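You operate a simulated robot arm through the tools that you are given. There is no shell and no other tool. Be economical: measure what you need, move in short steps, check, and stop when the job is done.

Carry out the task below with a simulated robot arm. There is one attempt and no reset: what you move stays moved.

Task
Check first that the yellow-band knob gives no gas; wipe the greasy splash and refit the yellow-corner support.
Fine: green cloth, put back; open the knob, shut it again; leave the cooker unplugged. What is to be rubbed or washed off counts as gone when no trace of it is left.

It is judged by the outcome, as a careful person would: the job done as asked, and still so three seconds after it is handed in. It fails if anything else is knocked over, pushed out of place, dropped, spilled or broken. Flat cloth is picked up by pressing the open fingertips on it (5 to 10 N) and closing them slowly along it; thin cloth reads only 2 to 8 mm in the jaws.

Robot
A 6-joint arm with a two-finger parallel gripper, fixed in place. Base frame: the origin is at the foot of the arm, x ahead of it, y to its left, z up; the work surface is at about z = 880. Readings come in mm, degrees, newtons and seconds.
With the tool pointing down near the work surface it reaches from about 260 to 660 mm from the base axis. Its first joint turns from -66.0 to 66.0 degrees. Payload 2.9 kg.
The TCP is the grasp point between the finger pads, 30 mm short of the fingertips. In the tool frame z runs along the fingers and y along their closing line. Largest opening 110 mm; finger width 20, thickness 10; the body of the gripper, 48 by 112 mm, starts 55 mm behind the TCP.
Orientation is that of the tool frame in the base frame, as [roll, pitch, yaw] about the fixed x, y, z axes, in that order (R = Rz(yaw) Ry(pitch) Rx(roll)). With the fingers straight down and closing along the base's y, the tool's x points along the base's -x, its y along +y and its z along -z.

Tools
- The arm moves only by the tool nudge_tool. Its argument "targets" is a list of rows, each a list of 7 numbers: the gripper command, from -1 (shut) to 1 (fully open), values between in proportion, then the shift along the base's x, y, z in m, then the turn, a rotation vector about the base's x, y, z in rad. In form: [[claw, tx, ty, tz, ax, ay, az], ...]. A call has 1 to 10 rows; each row shifts and turns the commanded pose from where the row before left it. Each row takes 0.2 s and may step no farther than 50 mm and 8.6 degrees from the row before; otherwise, or with a gripper value out of range, the whole call is refused. A pose out of reach is approached as far as the arm can. The call stops where the force on the tool passes 40 N (or 10 N more than at its start, if that is more) or the arm is blocked; 0.2 s more then pass. Each finger travels about 108 mm/s and halts on what it meets, pressing with about 41 N; the grip force reading is that of the motor and also rises with nothing between the fingers. The clock runs only during rows and for 0.2 s after the last one: add rows that do not move to give the fingers time. It gives the time, the measured TCP pose, the force on the tool (base axes), the opening and the grip force at its end, in the units of the frame above (readings bear some noise), with the torque about the TCP (base axes, N m) and any sound that the robot's microphone picked up, and new pictures: "pictures" is both (left out), scene, wrist or none.
- Cameras (640 x 400 px; columns grow to the right, rows downward): "scene" is fixed at [58.4, 420, 1391.4]; the picture's right is [-0.91, -0.42, 0.00], its down [-0.21, 0.45, -0.86] and it looks along [0.37, -0.78, -0.50] (base axes); focal length 228 px, centre (320, 200). "wrist" rides on the gripper at [72, 17, -103] in the tool frame; the picture's right is [-0.23, 0.97, 0.00], its down [-0.76, -0.18, -0.62] and it looks along [-0.61, -0.14, 0.78] (tool axes); focal length 222 px, centre (320, 200). There is no depth. A picture from a camera that has moved, and an enlarged one, comes with that camera's place and axes in the base frame and with its lens.
- enlarge(camera, box): a new picture of the part [left, top, right, bottom] of that camera's present view, enlarged. It takes no simulated time.
- hand_in(): hands the job in; it is judged then, once.

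Work in short steps. Places have to be worked out from the pictures, the camera data and where the tool is seen: move nearer, look again, correct. Check each grasp and each placing, and mend what went wrong. You have 120 turns and 200 pictures in all, those below and enlarged ones among them. Open the gripper and draw the arm clear of the work before you hand the job in, unless the task says otherwise; then end with one line.

The tools are called after ">>>" as a command line: name --pt "numbers of a row" for each row, then --argument value for the rest, lists and objects as JSON in quotes. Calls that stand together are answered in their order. nudge_tool: Moves the arm, as the interface text tells. Its arguments: {"type":"object","properties":{"targets":{"type":"array","items":{"type":"array","items":{"type":"number"}}},"pictures":{"type":"string","enum":["both","scene","wrist","none"]}},"required":["targets"]} The other tools are called the same way: enlarge (camera, box) takes an enlarged picture of a part of a camera's view; hand_in () hands the job in.

At the start:

```text
time: 0.0
tcp_pos: [349.3, -87.4, 1209.7]
ee_rot: [-180.0, 0.0, 180.0]
wrist_force: [0.2, -0.1, -0.1]
wrist_torque: [0.01, 0.0, 0.03]
width: 110.0
grasp_force: 0.1
```

scene: 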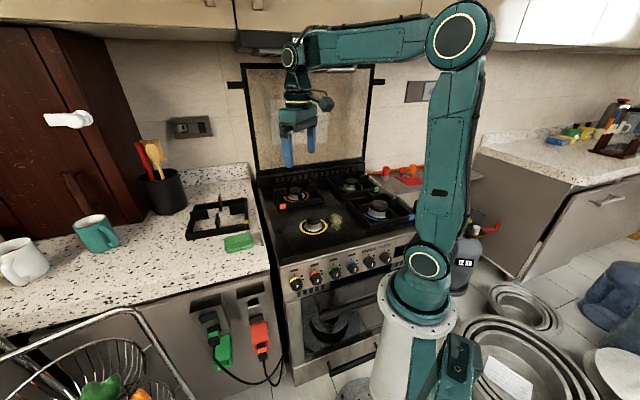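
wrist: 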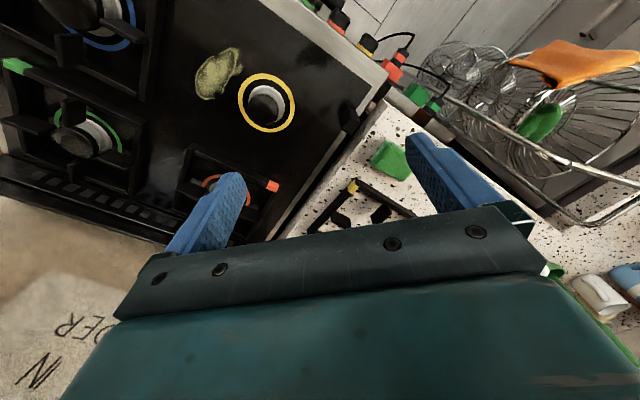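

I'll look closely at the knobs, cooker, support and cloth first.

>>> enlarge --camera "scene" --box '[260, 170, 440, 300]'

>>> enlarge --camera "scene" --box '[170, 180, 290, 260]'

>>> enlarge --camera "scene" --box '[180, 270, 320, 390]'

>>> enlarge --camera "wrist" --box '[300, 0, 480, 240]'

```text
3.08 times, centred on (350, 235) of scene
camera zoom: at [58.4, 420.0, 1391.4], right [-0.91, -0.42, 0.0], down [-0.21, 0.45, -0.86], along [0.37, -0.78, -0.5], focal length 701 px, centre (228, 92)
```

zoom: 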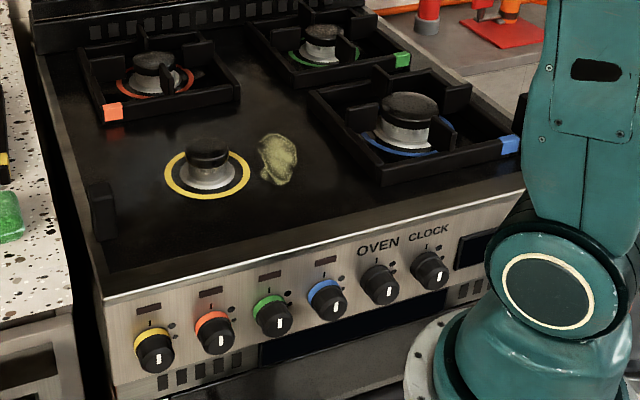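

```text
5.00 times, centred on (230, 220) of scene
camera zoom: at [58.4, 420.0, 1391.4], right [-0.91, -0.42, 0.0], down [-0.21, 0.45, -0.86], along [0.37, -0.78, -0.5], focal length 1139 px, centre (770, 100)
```

zoom: 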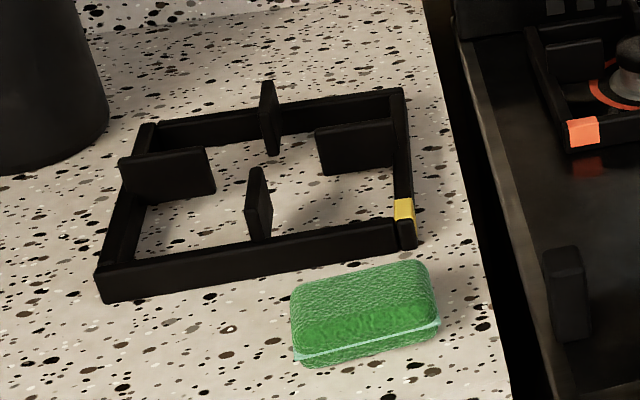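

```text
3.33 times, centred on (250, 330) of scene
camera zoom: at [58.4, 420.0, 1391.4], right [-0.91, -0.42, 0.0], down [-0.21, 0.45, -0.86], along [0.37, -0.78, -0.5], focal length 759 px, centre (553, -233)
```

zoom: 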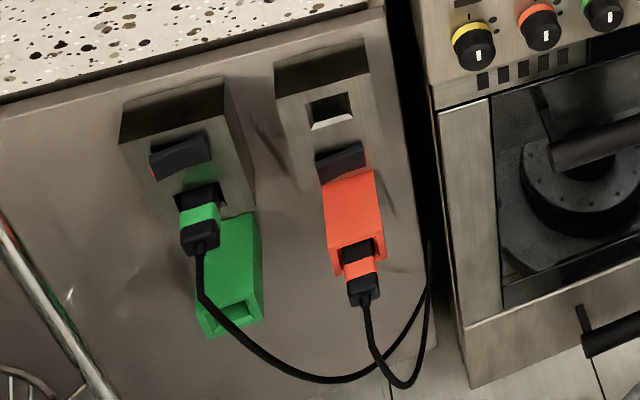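

```text
1.67 times, centred on (390, 120) of wrist
camera zoom: at [277.5, -71.1, 1312.4], right [0.23, 0.97, 0.0], down [0.76, -0.18, 0.62], along [0.61, -0.14, -0.78], focal length 370 px, centre (203, 333)
```

zoom: 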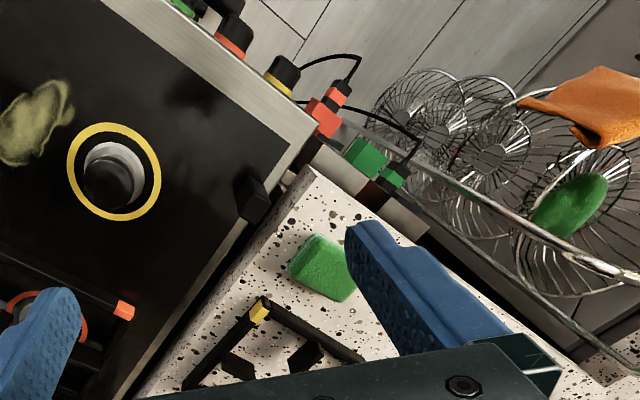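

Cooker front seems turned 45° (facing -x,+y). I look closer at knob faces, plugs, rack and surroundings.

>>> enlarge --camera "scene" --box '[280, 240, 370, 300]'

>>> enlarge --camera "scene" --box '[0, 290, 200, 400]'

>>> enlarge --camera "wrist" --box '[380, 20, 640, 180]'

>>> enlarge --camera "scene" --box '[360, 150, 520, 300]'

>>> enlarge --camera "scene" --box '[190, 280, 290, 370]'

```text
6.67 times, centred on (325, 270) of scene
camera zoom: at [58.4, 420.0, 1391.4], right [-0.91, -0.42, 0.0], down [-0.21, 0.45, -0.86], along [0.37, -0.78, -0.5], focal length 1519 px, centre (287, -267)
```

zoom: 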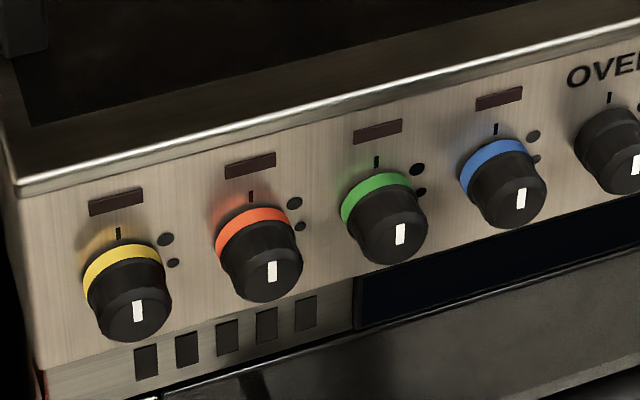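

```text
3.20 times, centred on (100, 345) of scene
camera zoom: at [58.4, 420.0, 1391.4], right [-0.91, -0.42, 0.0], down [-0.21, 0.45, -0.86], along [0.37, -0.78, -0.5], focal length 729 px, centre (1024, -264)
```

zoom: 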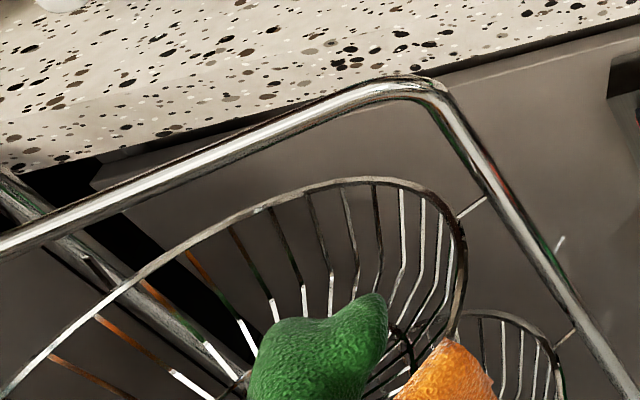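

```text
2.46 times, centred on (510, 100) of wrist
camera zoom: at [277.5, -71.1, 1312.4], right [0.23, 0.97, 0.0], down [0.76, -0.18, 0.62], along [0.61, -0.14, -0.78], focal length 547 px, centre (-148, 446)
```

zoom: 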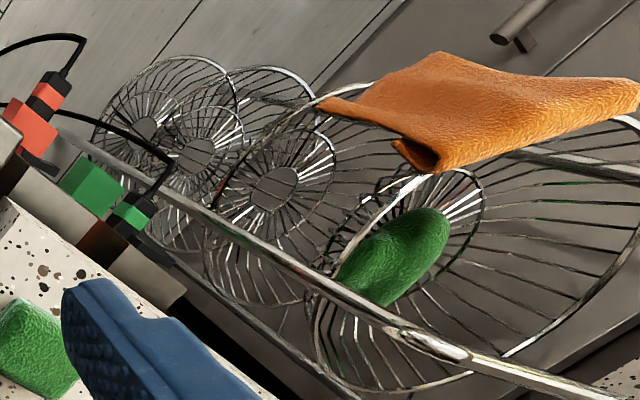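

```text
2.67 times, centred on (440, 225) of scene
camera zoom: at [58.4, 420.0, 1391.4], right [-0.91, -0.42, 0.0], down [-0.21, 0.45, -0.86], along [0.37, -0.78, -0.5], focal length 608 px, centre (0, 133)
```

zoom: 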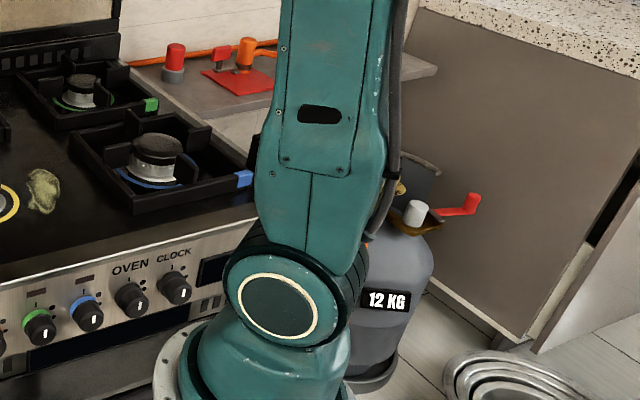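

```text
4.44 times, centred on (240, 325) of scene
camera zoom: at [58.4, 420.0, 1391.4], right [-0.91, -0.42, 0.0], down [-0.21, 0.45, -0.86], along [0.37, -0.78, -0.5], focal length 1012 px, centre (676, -356)
```

zoom: 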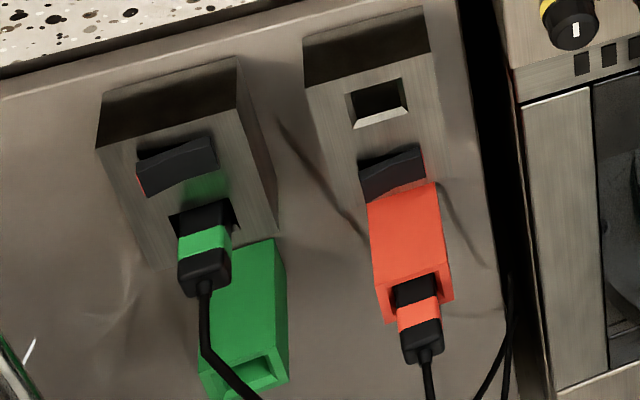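

Now look at the remaining green items in the wrist view, and the orange cloth/rack region in the scene.

>>> enlarge --camera "wrist" --box '[500, 200, 640, 340]'

>>> enlarge --camera "scene" --box '[200, 300, 320, 400]'

>>> enlarge --camera "wrist" --box '[160, 0, 320, 120]'

```text
2.86 times, centred on (570, 270) of wrist
camera zoom: at [277.5, -71.1, 1312.4], right [0.23, 0.97, 0.0], down [0.76, -0.18, 0.62], along [0.61, -0.14, -0.78], focal length 635 px, centre (-394, 0)
```

zoom: 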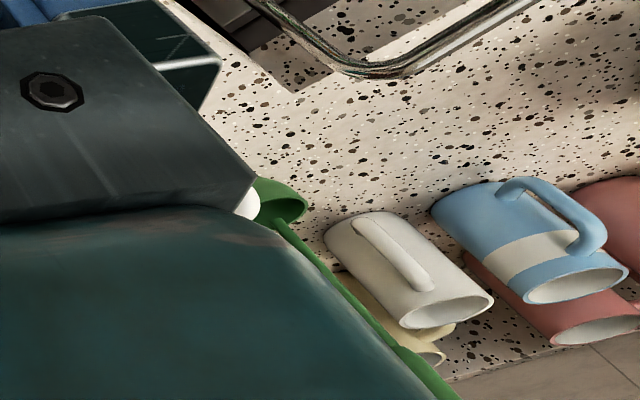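

```text
4.00 times, centred on (260, 350) of scene
camera zoom: at [58.4, 420.0, 1391.4], right [-0.91, -0.42, 0.0], down [-0.21, 0.45, -0.86], along [0.37, -0.78, -0.5], focal length 911 px, centre (560, -400)
```

zoom: 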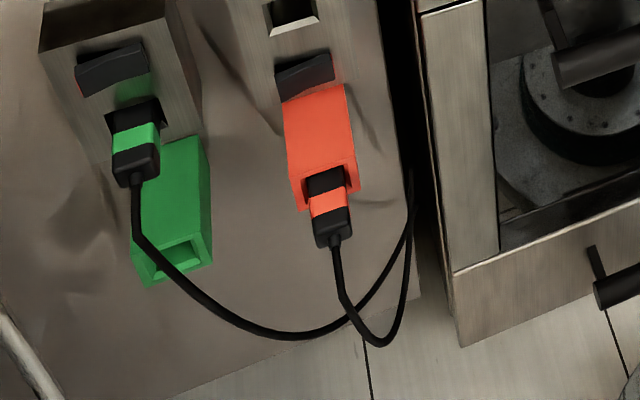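

```text
3.33 times, centred on (240, 60) of wrist
camera zoom: at [277.5, -71.1, 1312.4], right [0.23, 0.97, 0.0], down [0.76, -0.18, 0.62], along [0.61, -0.14, -0.78], focal length 740 px, centre (587, 667)
```

zoom: 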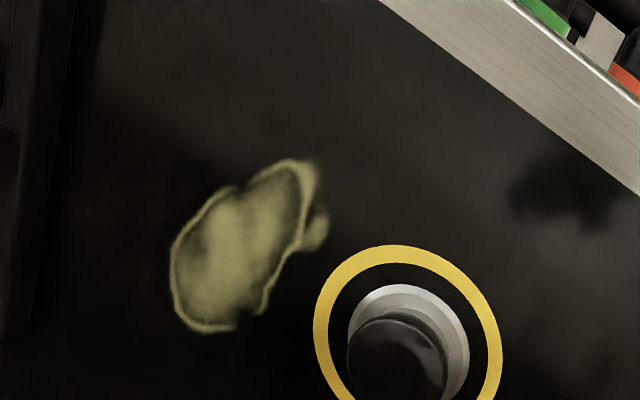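

The green plug is in a socket, the red one is parked. I'll swing the wrist camera out in front to view plugs, the knob, and the green items.

>>> nudge_tool --pt "0 -0.008 0.04 0 0 0 -0.131" --pt "0 -0.008 0.04 0 0 0 -0.131" --pt "0 -0.008 0.04 0 0 0 -0.131" --pt "0 -0.008 0.04 0 0 0 -0.131" --pt "0 -0.008 0.04 0 0 0 -0.131" --pt "0 -0.008 0.04 0 0 0 -0.131"

```text
time: 1.4
tcp_pos: [304.6, 149.5, 1209.0]
ee_rot: [180.0, 0.0, 134.9]
wrist_force: [-1.2, 0.0, -1.0]
wrist_torque: [0.01, 0.01, 0.02]
width: 55.0
grasp_force: 0.2
camera wrist: at [265.8, 213.3, 1313.3], right [0.85, 0.53, 0.0], down [0.41, -0.66, 0.62], along [0.33, -0.53, -0.78], focal length 222 px, centre (320, 200)
```

scene: 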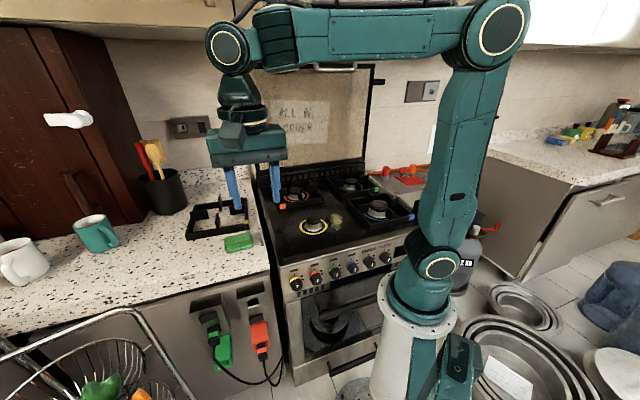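
wrist: 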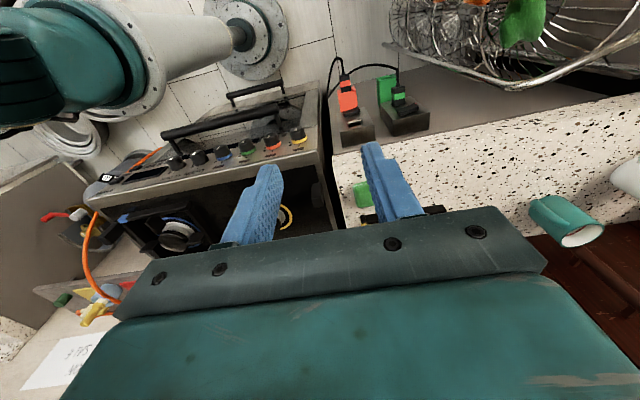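

There is writing on the wall panel and a label on the right; I'll read them, and zoom on the plugs/cords and green item.

>>> enlarge --camera "scene" --box '[250, 70, 370, 170]'

>>> enlarge --camera "wrist" --box '[100, 40, 440, 240]'

>>> enlarge --camera "wrist" --box '[0, 180, 160, 400]'

>>> enlarge --camera "wrist" --box '[300, 40, 440, 140]'

>>> enlarge --camera "wrist" --box '[380, 0, 640, 120]'

```text
4.00 times, centred on (310, 120) of scene
camera zoom: at [58.4, 420.0, 1391.3], right [-0.91, -0.42, 0.0], down [-0.21, 0.45, -0.86], along [0.37, -0.78, -0.5], focal length 911 px, centre (360, 520)
```

zoom: 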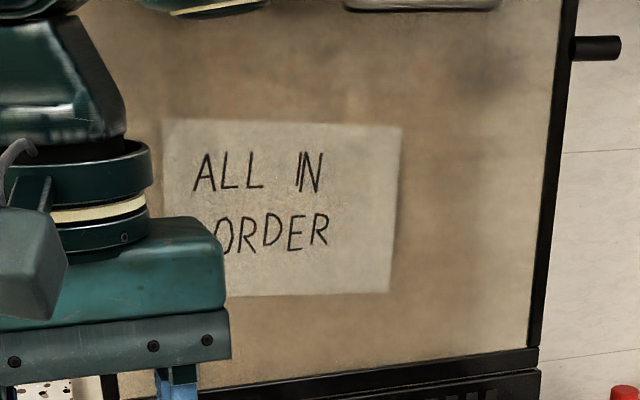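

```text
1.88 times, centred on (270, 140) of wrist
camera zoom: at [265.8, 213.3, 1313.3], right [0.85, 0.53, 0.0], down [0.41, -0.66, 0.62], along [0.33, -0.53, -0.78], focal length 418 px, centre (414, 313)
```

zoom: 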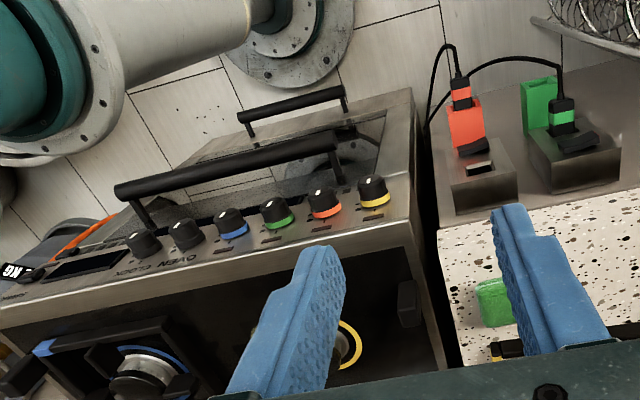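

```text
1.82 times, centred on (80, 290) of wrist
camera zoom: at [265.8, 213.3, 1313.3], right [0.85, 0.53, 0.0], down [0.41, -0.66, 0.62], along [0.33, -0.53, -0.78], focal length 404 px, centre (756, 36)
```

zoom: 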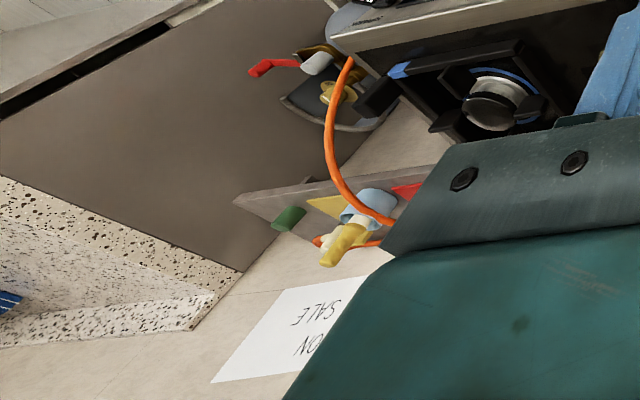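

```text
4.00 times, centred on (370, 90) of wrist
camera zoom: at [265.8, 213.3, 1313.3], right [0.85, 0.53, 0.0], down [0.41, -0.66, 0.62], along [0.33, -0.53, -0.78], focal length 888 px, centre (120, 640)
```

zoom: 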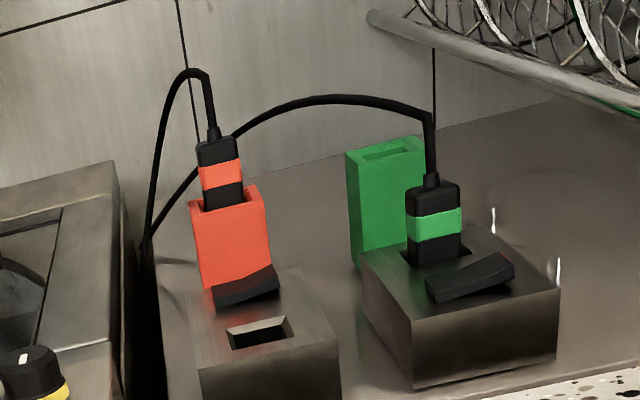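

```text
2.46 times, centred on (510, 60) of wrist
camera zoom: at [265.8, 213.3, 1313.3], right [0.85, 0.53, 0.0], down [0.41, -0.66, 0.62], along [0.33, -0.53, -0.78], focal length 547 px, centre (-148, 545)
```

zoom: 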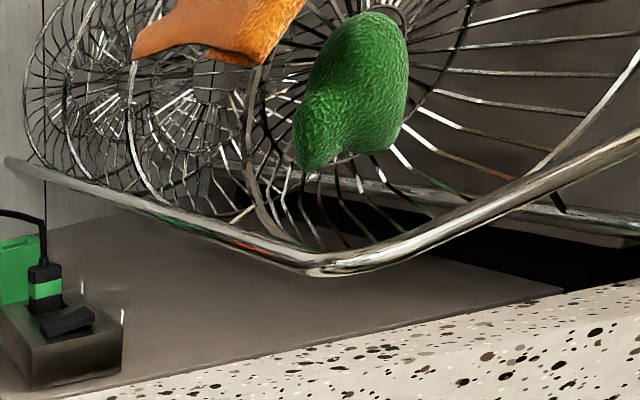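

Everything electrical on the cooker is dark. I'll tilt the tool 50° toward the panel and approach near the yellow knob (estimated ~(328,20,818), axis horizontal facing (-0.7,0.7)) to measure it.

>>> nudge_tool --pt "0.3 -0.012 -0.006 -0.044 -0.1025 -0.1025 0" --pt "0.3 -0.012 -0.006 -0.044 -0.1025 -0.1025 0" --pt "0.3 -0.012 -0.006 -0.044 -0.1025 -0.1025 0" --pt "0.3 -0.012 -0.006 -0.044 -0.1025 -0.1025 0" --pt "0.3 -0.012 -0.006 -0.044 -0.1025 -0.1025 0" --pt "0.3 -0.012 -0.006 -0.044 -0.1025 -0.1025 0"

```text
time: 2.8
tcp_pos: [262.8, 98.4, 942.7]
ee_rot: [-180.0, 49.9, 135.0]
wrist_force: [0.3, 0.5, 0.0]
wrist_torque: [0.01, 0.0, -0.02]
width: 71.4
grasp_force: 0.1
out of reach, approached as far as the arm can: row 5, 6
camera wrist: at [185.5, 199.8, 953.9], right [0.79, 0.59, 0.17], down [-0.12, -0.14, 0.98], along [0.6, -0.8, -0.04], focal length 222 px, centre (320, 200)
```

scene: 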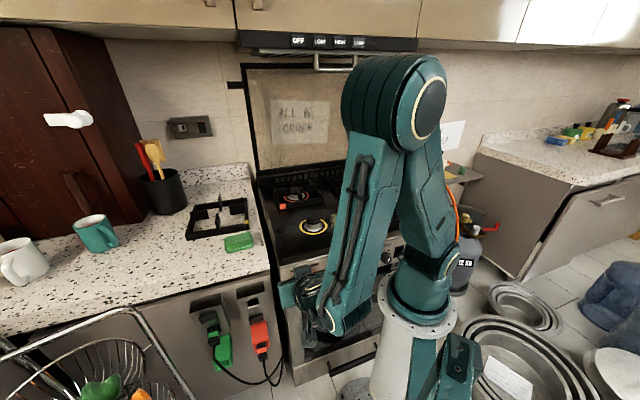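
wrist: 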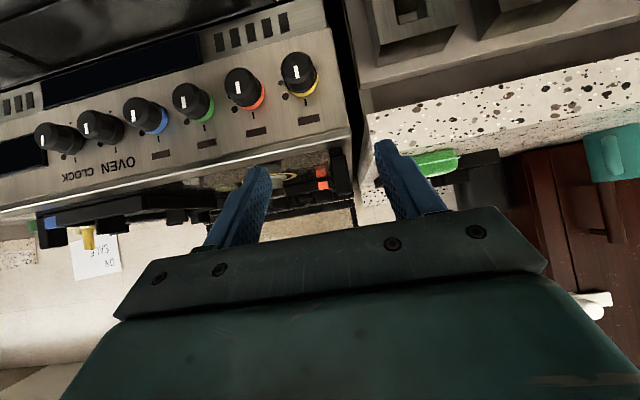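

>>> enlarge --camera "wrist" --box '[210, 20, 350, 150]'

```text
3.08 times, centred on (280, 85) of wrist
camera zoom: at [185.5, 199.8, 953.9], right [0.79, 0.59, 0.17], down [-0.12, -0.14, 0.98], along [0.6, -0.8, -0.04], focal length 684 px, centre (443, 554)
```

zoom: 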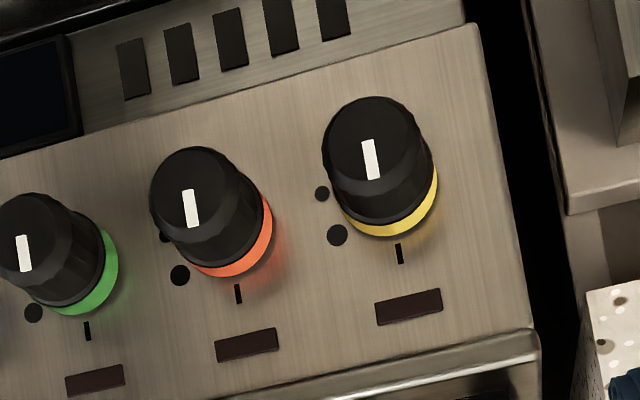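

The pointer is at the top tick (off) with the big/small flame dots clockwise; knob face ≈(320,23,807), panel ≈(337,8). I pre-rotate the tool 50° anticlockwise so that it can then turn clockwise, staying ~130 mm back.

>>> nudge_tool --pt "0.05 0.0067 0.0056 0 -0.1025 0.1025 0" --pt "0.05 0.0067 0.0056 0 -0.1025 0.1025 0" --pt "0.05 0.0067 0.0056 -0.02 -0.1025 0.1025 0" --pt "0.05 0.0067 0.0056 -0.02 -0.1025 0.1025 0" --pt "0.05 0.0067 0.0056 -0.02 -0.1025 0.1025 0" --pt "0.05 0.0067 0.0056 -0.02 -0.1025 0.1025 0"

```text
time: 4.2
tcp_pos: [303.8, 134.3, 863.1]
ee_rot: [-118.5, 29.4, 177.1]
wrist_force: [0.2, -0.3, -0.8]
wrist_torque: [-0.02, 0.04, 0.04]
width: 57.8
grasp_force: 0.1
camera wrist: at [229.0, 236.8, 857.5], right [0.64, 0.43, -0.63], down [0.46, 0.44, 0.77], along [0.61, -0.79, 0.08], focal length 222 px, centre (320, 200)
```

scene: 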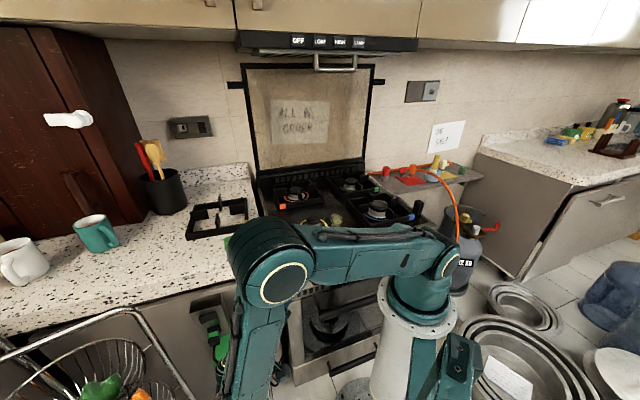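
wrist: 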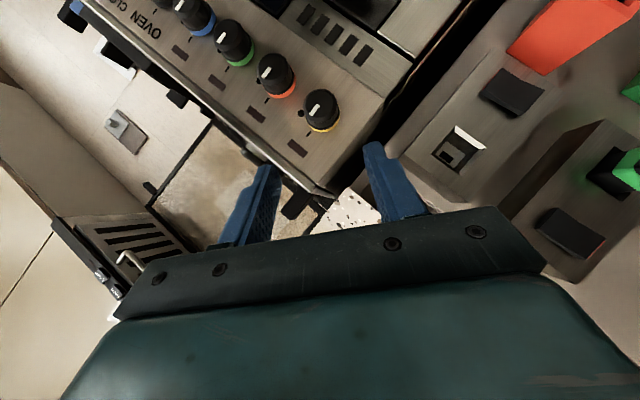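

Knob confirmed at ≈(320,23,804). Approach most of the way along the finger direction, then look.

>>> nudge_tool --pt "0.05 0.005 -0.0235 -0.0116 0 0 0" --pt "0.05 0.005 -0.0235 -0.0116 0 0 0" --pt "0.05 0.005 -0.0235 -0.0116 0 0 0" --pictures "wrist"

>>> enlarge --camera "wrist" --box '[200, 80, 440, 260]'

```text
time: 5.0
tcp_pos: [317.0, 63.4, 828.7]
ee_rot: [-118.7, 29.5, 177.1]
wrist_force: [0.0, -0.3, 0.3]
wrist_torque: [-0.01, 0.03, 0.03]
width: 57.6
grasp_force: 0.1
camera wrist: at [242.4, 166.5, 822.6], right [0.64, 0.44, -0.63], down [0.46, 0.44, 0.77], along [0.61, -0.79, 0.08], focal length 222 px, centre (320, 200)
```

wrist: 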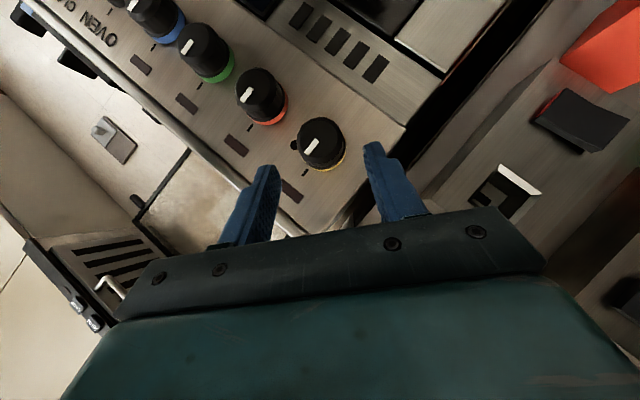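

```text
2.22 times, centred on (320, 170) of wrist
camera zoom: at [242.4, 166.5, 822.6], right [0.64, 0.44, -0.63], down [0.46, 0.44, 0.77], along [0.61, -0.79, 0.08], focal length 494 px, centre (320, 267)
```

zoom: 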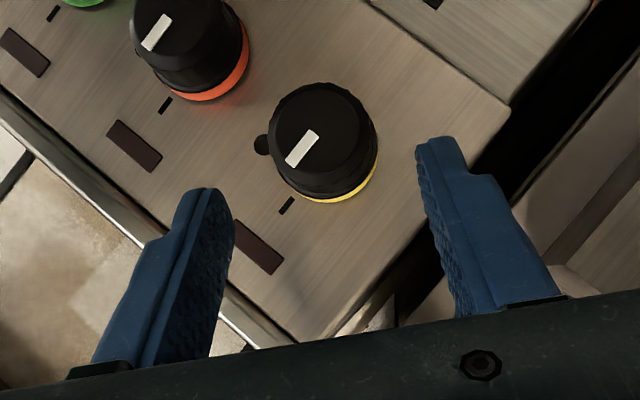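

Aligned. Move the last 30 mm over the knob and check before closing.

>>> nudge_tool --pt "0.05 0.003 -0.013 -0.0077 0 0 0" --pt "0.05 0.003 -0.013 -0.0077 0 0 0" --pictures "wrist"

>>> enlarge --camera "wrist" --box '[200, 80, 440, 260]'

```text
time: 5.6
tcp_pos: [323.4, 39.2, 812.4]
ee_rot: [-118.7, 29.6, 177.1]
wrist_force: [-0.3, 0.0, 0.1]
wrist_torque: [-0.02, 0.02, -0.01]
width: 57.7
grasp_force: 0.1
camera wrist: at [248.6, 140.7, 807.1], right [0.64, 0.43, -0.63], down [0.46, 0.44, 0.77], along [0.61, -0.79, 0.08], focal length 222 px, centre (320, 200)
```

wrist: 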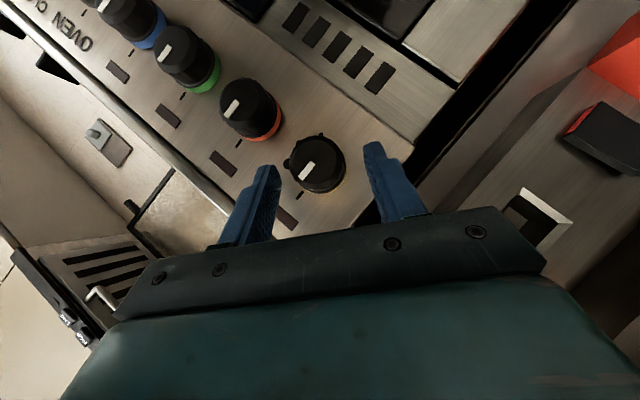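

```text
2.22 times, centred on (320, 170) of wrist
camera zoom: at [248.6, 140.7, 807.1], right [0.64, 0.43, -0.63], down [0.46, 0.44, 0.77], along [0.61, -0.79, 0.08], focal length 494 px, centre (320, 267)
```

zoom: 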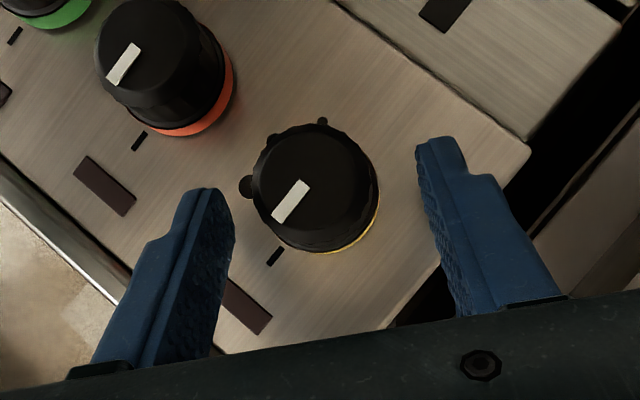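

Fingertips straddle the knob (tip centre on its axis, 14 mm deep). Close on it.

>>> nudge_tool --pt "-0.2 0 0 0 0 0 0" --pt "-0.5 0 0 0 0 0 0" --pt "-0.7 0 0 0 0 0 0" --pictures "wrist"

```text
time: 6.4
tcp_pos: [322.3, 37.8, 814.0]
ee_rot: [-118.3, 29.5, 177.1]
wrist_force: [-9.9, -8.3, 14.6]
wrist_torque: [-0.46, 0.07, 0.12]
width: 37.7
grasp_force: 44.9
camera wrist: at [247.9, 139.7, 807.8], right [0.64, 0.43, -0.63], down [0.46, 0.44, 0.77], along [0.61, -0.79, 0.08], focal length 222 px, centre (320, 200)
```

wrist: 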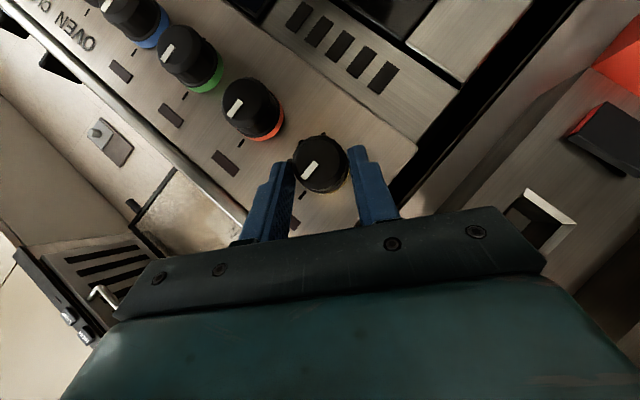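

Firm grip at 37.7 mm. Relieve the 2 mm offset, then turn clockwise 16° about the knob's axis and read torque and sound.

>>> nudge_tool --pt "-0.7 -0.0012 -0.0012 0.0018 0 0 0" --pt "-0.7 -0.0012 -0.0012 0.0016 0.099 -0.099 0" --pt "-0.7 -0.0013 -0.0013 0.0013 0.099 -0.099 0" --pictures "wrist"

```text
time: 7.2
tcp_pos: [319.7, 33.9, 816.6]
ee_rot: [-134.3, 39.4, 168.2]
wrist_force: [4.1, -12.4, -9.5]
wrist_torque: [-0.34, -0.31, 0.26]
width: 37.5
grasp_force: 45.1
camera wrist: at [245.2, 137.3, 817.7], right [0.74, 0.54, -0.39], down [0.29, 0.27, 0.92], along [0.6, -0.8, 0.04], focal length 222 px, centre (320, 200)
```

wrist: 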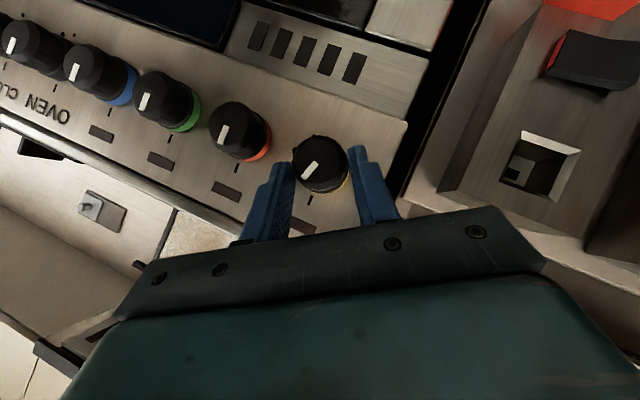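

The knob turns clockwise with the tool (its mark rotated relative to the others). Continue about 24° more.

>>> nudge_tool --pt "-0.7 -0.0014 -0.0014 0.001 0.099 -0.099 0" --pt "-0.7 -0.0015 -0.0015 0.0007 0.099 -0.099 0" --pt "-0.7 -0.0016 -0.0016 0.0005 0.099 -0.099 0" --pictures "wrist"

```text
time: 8.0
tcp_pos: [315.1, 28.0, 819.3]
ee_rot: [-165.3, 48.8, 146.0]
wrist_force: [0.5, -9.0, -9.4]
wrist_torque: [0.56, 0.69, 0.27]
width: 37.5
grasp_force: 45.3
camera wrist: at [239.1, 131.3, 828.8], right [0.8, 0.59, 0.01], down [0.0, -0.02, 1.0], along [0.59, -0.8, -0.02], focal length 222 px, centre (320, 200)
```

wrist: 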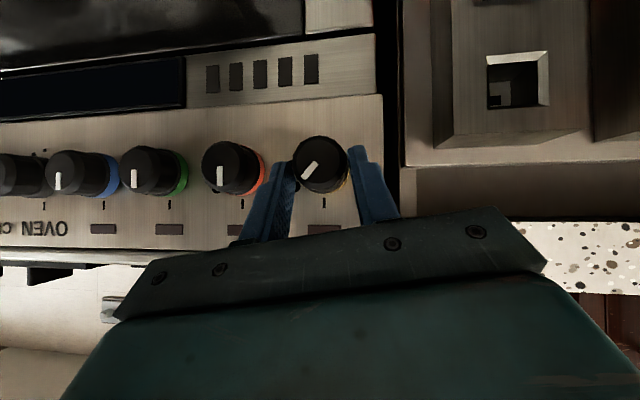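

The mark is now at ~42°, the full-flame dot. Hold and listen, and look at the burner.

>>> nudge_tool --pt "-0.7 0 0 0 0 0 0" --pt "-0.7 0 0 0 0 0 0" --pt "-0.7 0 0 0 0 0 0" --pt "-0.7 0 0 0 0 0 0" --pt "-0.7 0 0 0 0 0 0" --pictures "scene"

>>> enlarge --camera "wrist" --box '[190, 110, 390, 250]'

>>> enlarge --camera "scene" --box '[250, 160, 430, 290]'

```text
time: 9.2
tcp_pos: [315.5, 29.8, 820.6]
ee_rot: [-165.2, 48.8, 146.3]
wrist_force: [-0.7, -8.8, -13.4]
wrist_torque: [0.11, 0.19, -0.38]
width: 37.6
grasp_force: 44.8
```

scene: 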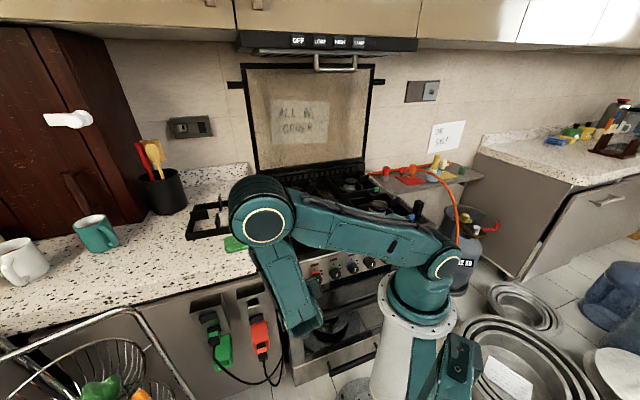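

```text
2.86 times, centred on (290, 180) of wrist
camera zoom: at [239.0, 131.3, 828.6], right [0.8, 0.6, 0.01], down [0.0, -0.02, 1.0], along [0.6, -0.8, -0.02], focal length 635 px, centre (406, 257)
```

zoom: 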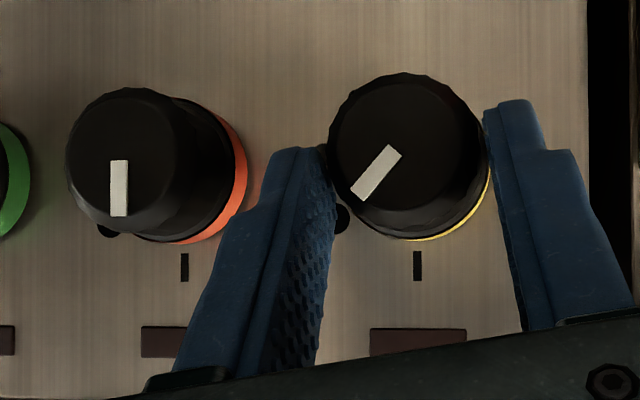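

```text
3.08 times, centred on (340, 225) of scene
camera zoom: at [58.6, 419.8, 1391.4], right [-0.91, -0.42, 0.0], down [-0.21, 0.45, -0.86], along [0.37, -0.78, -0.5], focal length 701 px, centre (258, 123)
```

zoom: 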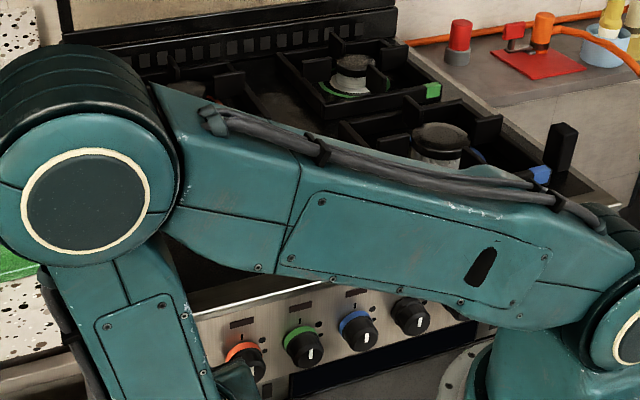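

No hiss reported at ~42°. Turn 16° further to be sure it is properly open, and listen.

>>> nudge_tool --pt "-0.7 -0.0016 -0.0016 0.0001 0.099 -0.099 0" --pt "-0.7 -0.0016 -0.0016 -0.0002 0.099 -0.099 0" --pt "-0.7 0 0 0 0 0 0" --pt "-0.7 0 0 0 0 0 0" --pt "-0.7 0 0 0 0 0 0" --pt "-0.7 0 0 0 0 0 0" --pictures "wrist"

>>> enlarge --camera "wrist" --box '[190, 110, 390, 250]'

```text
time: 9.9
tcp_pos: [311.1, 26.5, 819.7]
ee_rot: [171.9, 49.5, 128.5]
wrist_force: [-11.0, 6.3, 7.2]
wrist_torque: [-0.27, -0.26, 0.09]
width: 37.2
grasp_force: 44.7
out of reach, approached as far as the arm can: row 2
stopped in row 3: the force on the tool passed its limit at 75 N (the readings are from after the stop); the commanded pose is now the measured one
camera wrist: at [234.2, 126.2, 832.2], right [0.78, 0.57, 0.26], down [-0.18, -0.2, 0.96], along [0.6, -0.8, -0.05], focal length 222 px, centre (320, 200)
```

wrist: 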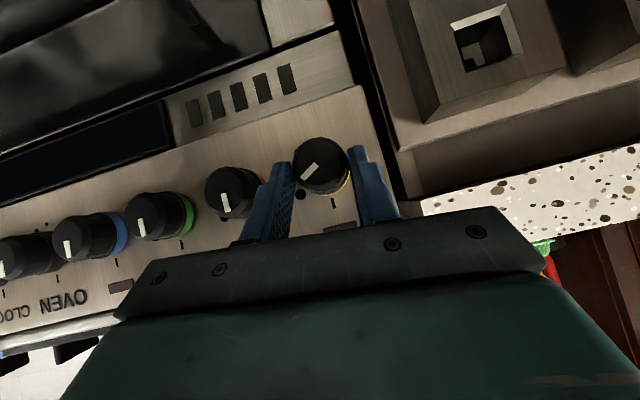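

```text
2.86 times, centred on (290, 180) of wrist
camera zoom: at [234.2, 126.2, 832.2], right [0.78, 0.57, 0.26], down [-0.18, -0.2, 0.96], along [0.6, -0.8, -0.05], focal length 635 px, centre (406, 257)
```

zoom: 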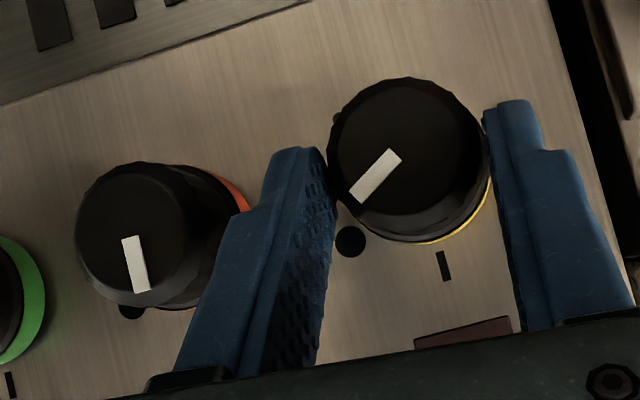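

Knob at ~58°; reach limit met. Hold here a moment to listen.

>>> nudge_tool --pt "-0.7 0 0 0 0 0 0" --pt "-0.7 0 0 0 0 0 0" --pt "-0.7 0 0 0 0 0 0" --pt "-0.7 0 0 0 0 0 0" --pt "-0.7 0 0 0 0 0 0" --pictures "none"

```text
time: 11.1
tcp_pos: [311.9, 24.6, 818.3]
ee_rot: [171.8, 49.6, 128.4]
wrist_force: [-20.8, 12.8, 17.4]
wrist_torque: [0.09, 0.22, 0.16]
width: 37.0
grasp_force: 44.7
```

No sound at all: no gas. Relieve the strain slightly and turn back, in stages.

>>> nudge_tool --pt "-0.7 -0.001 0.001 0.001 0 0 0" --pt "-0.7 0.0016 0.0016 0.0002 -0.099 0.099 0" --pt "-0.7 0.0016 0.0016 -0.0001 -0.099 0.099 0" --pt "-0.7 0.0016 0.0016 -0.0005 -0.099 0.099 0" --pictures "wrist"

```text
time: 12.1
tcp_pos: [315.8, 30.8, 818.2]
ee_rot: [-155.1, 47.0, 153.5]
wrist_force: [8.2, -7.1, -4.7]
wrist_torque: [0.36, 0.33, 0.28]
width: 37.0
grasp_force: 44.9
stopped in row 4: the force on the tool passed its limit at 41 N (the readings are from after the stop); the commanded pose is now the measured one
camera wrist: at [241.5, 133.8, 824.9], right [0.8, 0.59, -0.11], down [0.09, 0.07, 0.99], along [0.59, -0.81, 0.0], focal length 222 px, centre (320, 200)
```

wrist: 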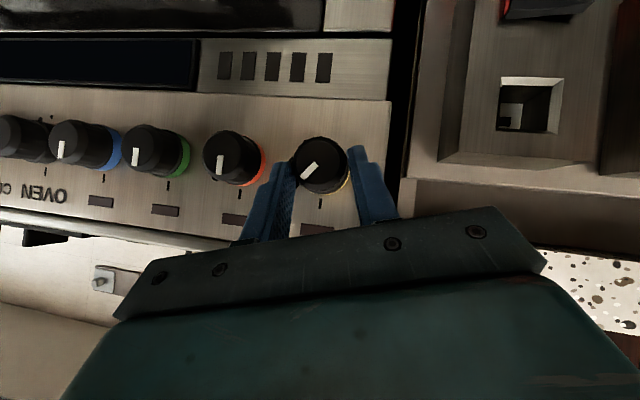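

>>> nudge_tool --pt "-0.7 0.0019 0.0019 -0.0006 -0.099 0.099 0" --pt "-0.7 0.0017 0.0017 -0.0009 -0.099 0.099 0" --pictures "none"

```text
time: 12.7
tcp_pos: [319.1, 34.2, 816.7]
ee_rot: [-135.1, 39.9, 167.4]
wrist_force: [8.4, -16.2, -24.0]
wrist_torque: [-0.25, -0.45, 0.4]
width: 37.0
grasp_force: 45.5
```

>>> nudge_tool --pt "-0.7 0.0017 0.0009 -0.0022 -0.099 0.099 0" --pt "-0.7 0.0012 0.0012 -0.0018 -0.099 0.099 0" --pictures "wrist"

>>> enlarge --camera "wrist" --box '[190, 60, 390, 250]'

```text
time: 13.3
tcp_pos: [323.0, 36.4, 813.2]
ee_rot: [-119.1, 30.3, 176.6]
wrist_force: [-4.3, -3.2, 0.2]
wrist_torque: [0.44, 0.52, -0.1]
width: 37.0
grasp_force: 44.8
camera wrist: at [247.4, 139.9, 807.8], right [0.65, 0.44, -0.62], down [0.45, 0.43, 0.78], along [0.61, -0.79, 0.08], focal length 222 px, centre (320, 200)
```

wrist: 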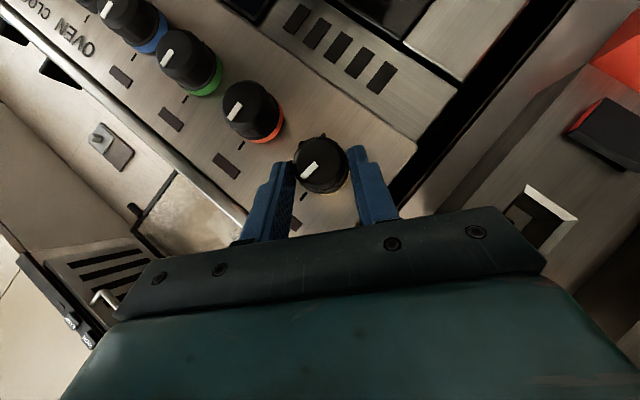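

```text
2.11 times, centred on (290, 155) of wrist
camera zoom: at [247.4, 139.9, 807.8], right [0.65, 0.44, -0.62], down [0.45, 0.43, 0.78], along [0.61, -0.79, 0.08], focal length 468 px, centre (383, 295)
```

zoom: 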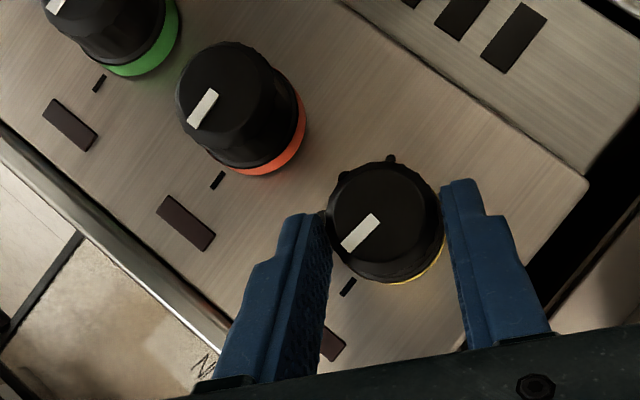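

The mark is still ~10° short of off (grip slipped a little when blocked). Turn 10–11° more.

>>> nudge_tool --pt "-0.7 0.001 0.001 -0.0017 -0.099 0.099 0" --pt "-0.7 0.0003 0.0003 -0.0006 -0.035 0.035 0" --pt "-0.7 0 0 0 0 0 0" --pictures "wrist"

>>> enlarge --camera "wrist" --box '[190, 60, 390, 250]'

```text
time: 14.1
tcp_pos: [322.6, 38.1, 810.0]
ee_rot: [-110.5, 23.0, -179.6]
wrist_force: [-12.6, 11.4, 7.4]
wrist_torque: [0.56, -0.78, -0.35]
width: 37.2
grasp_force: 45.1
camera wrist: at [247.5, 139.9, 801.1], right [0.56, 0.34, -0.75], down [0.55, 0.53, 0.65], along [0.62, -0.78, 0.11], focal length 222 px, centre (320, 200)
```

wrist: 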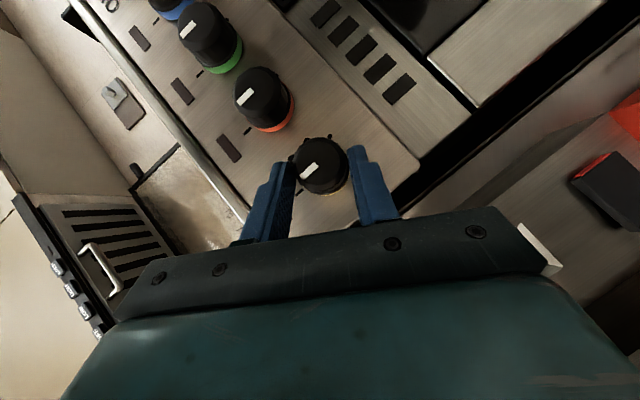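

```text
2.11 times, centred on (290, 155) of wrist
camera zoom: at [247.5, 139.9, 801.1], right [0.56, 0.34, -0.75], down [0.55, 0.53, 0.65], along [0.62, -0.78, 0.11], focal length 468 px, centre (383, 295)
```

zoom: 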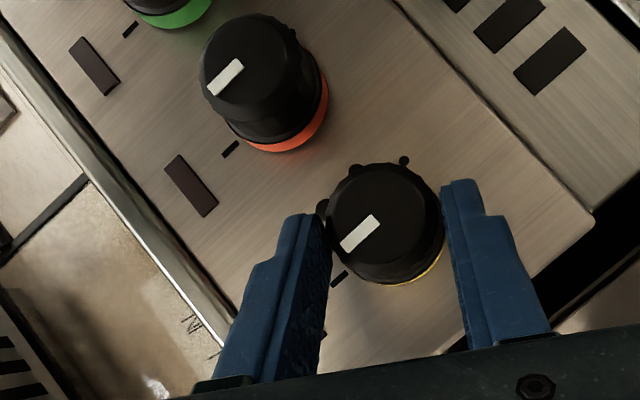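

The mark is now parallel with the other knobs' (off). Release and back straight out, then check.

>>> nudge_tool --pt "-0.2 0 0 0 0 0 0" --pt "0.05 0 0 0 0 0 0" --pt "0.05 0 0 0 0 0 0" --pt "0.05 -0.004 0.026 0.009 0 0 0" --pt "0.05 -0.004 0.026 0.009 0 0 0" --pt "0.05 -0.004 0.026 0.009 0 0 0" --pt "0.05 -0.004 0.026 0.009 0 0 0" --pictures "wrist"

>>> enlarge --camera "wrist" --box '[190, 30, 390, 200]'

```text
time: 15.7
tcp_pos: [309.0, 141.9, 849.6]
ee_rot: [-110.5, 22.9, -179.6]
wrist_force: [0.2, 0.9, -1.3]
wrist_torque: [0.0, 0.0, -0.03]
width: 57.7
grasp_force: 0.0
camera wrist: at [233.1, 243.8, 838.6], right [0.56, 0.35, -0.75], down [0.55, 0.53, 0.65], along [0.62, -0.78, 0.11], focal length 222 px, centre (320, 200)
```

wrist: 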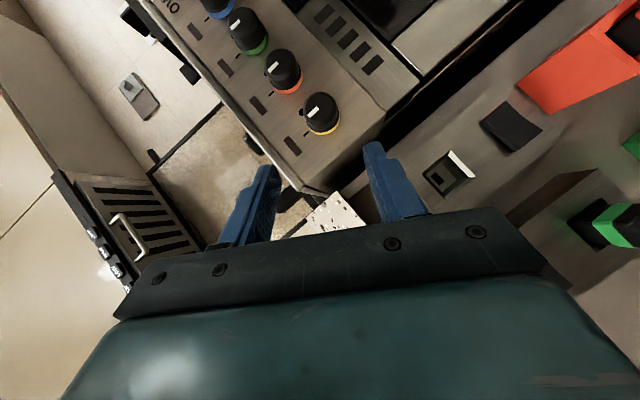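

```text
2.35 times, centred on (290, 115) of wrist
camera zoom: at [233.1, 243.8, 838.6], right [0.56, 0.35, -0.75], down [0.55, 0.53, 0.65], along [0.62, -0.78, 0.11], focal length 523 px, centre (391, 400)
```

zoom: 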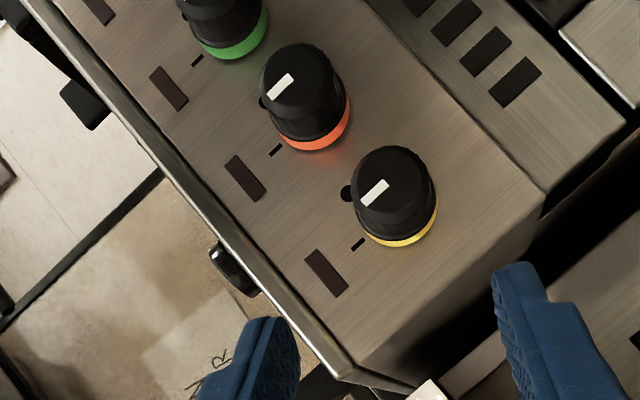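

Knob is shut and clean. Now raise and turn the tool back to pointing down, over toward the counter, to inspect the green cloth.

>>> nudge_tool --pt "0.05 0 0.005 0.03 0.1363 0.0215 0" --pt "0.05 0 0.005 0.03 0.1363 0.0215 0" --pt "0.05 0.01 0 0.03 0.1363 0.0215 0" --pt "0.05 0.01 0 0.03 0.1363 0.0215 0" --pt "0.05 0.015 0 0.03 0.1363 0.0215 0" --pt "0.05 0.015 0 0.02 0.1363 0.0215 0" --pt "0.05 0.02 0 0.02 0.1363 0.0215 0" --pt "0.05 0.02 0 0.02 0.1363 0.0215 0" --pt "0.05 0.02 0 0.02 0.1363 0.0215 0"

```text
time: 17.7
tcp_pos: [413.9, 151.0, 1077.9]
ee_rot: [180.0, -0.2, 164.6]
wrist_force: [-0.1, -0.8, 0.3]
wrist_torque: [-0.01, -0.02, -0.02]
width: 57.6
grasp_force: 0.0
camera wrist: at [349.6, 186.4, 1181.1], right [0.48, 0.88, 0.0], down [0.69, -0.37, 0.62], along [0.55, -0.3, -0.78], focal length 222 px, centre (320, 200)
```

scene: 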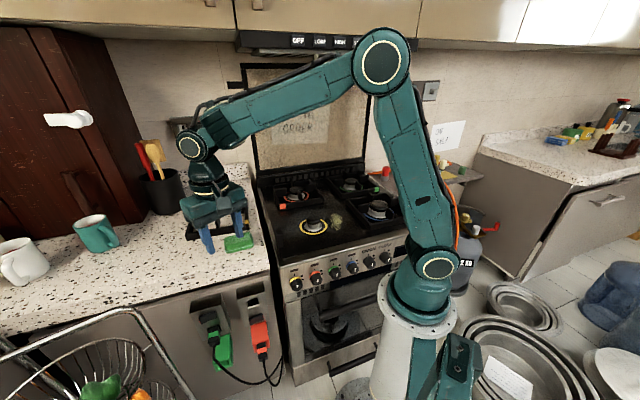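
wrist: 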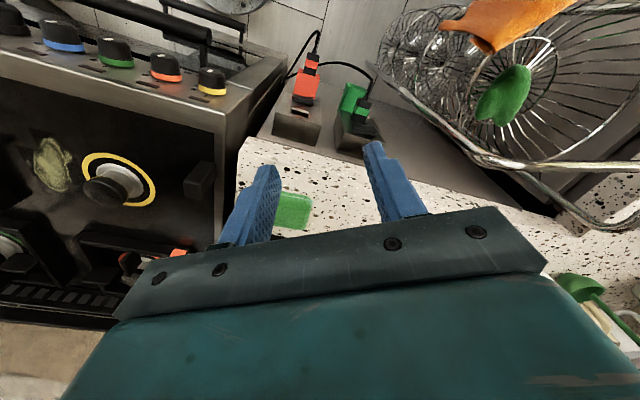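

>>> enlarge --camera "wrist" --box '[380, 0, 620, 160]'

>>> enlarge --camera "wrist" --box '[220, 150, 380, 260]'

```text
2.50 times, centred on (500, 80) of wrist
camera zoom: at [349.6, 186.4, 1181.1], right [0.48, 0.88, 0.0], down [0.69, -0.37, 0.62], along [0.55, -0.3, -0.78], focal length 555 px, centre (-130, 500)
```

zoom: 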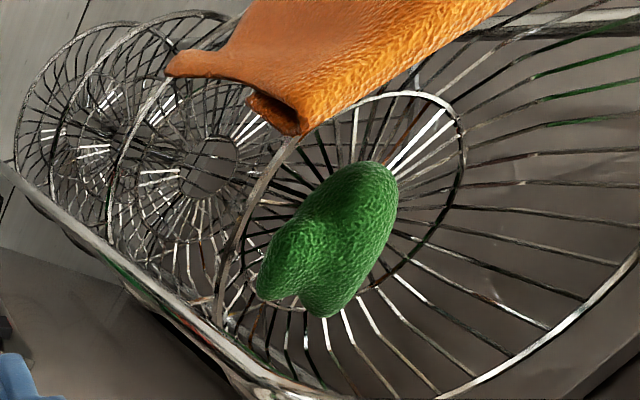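

```text
3.64 times, centred on (300, 205) of wrist
camera zoom: at [349.6, 186.4, 1181.1], right [0.48, 0.88, 0.0], down [0.69, -0.37, 0.62], along [0.55, -0.3, -0.78], focal length 808 px, centre (393, 182)
```

zoom: 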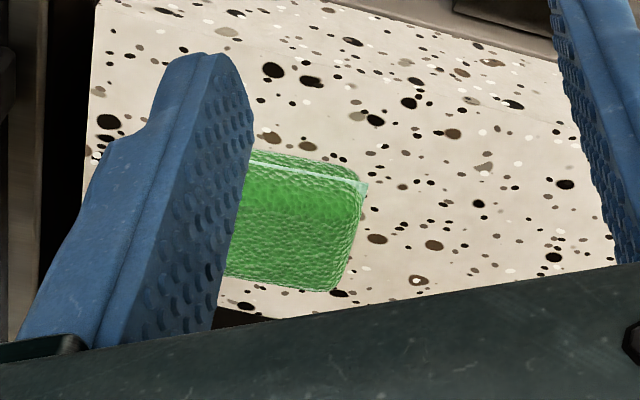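

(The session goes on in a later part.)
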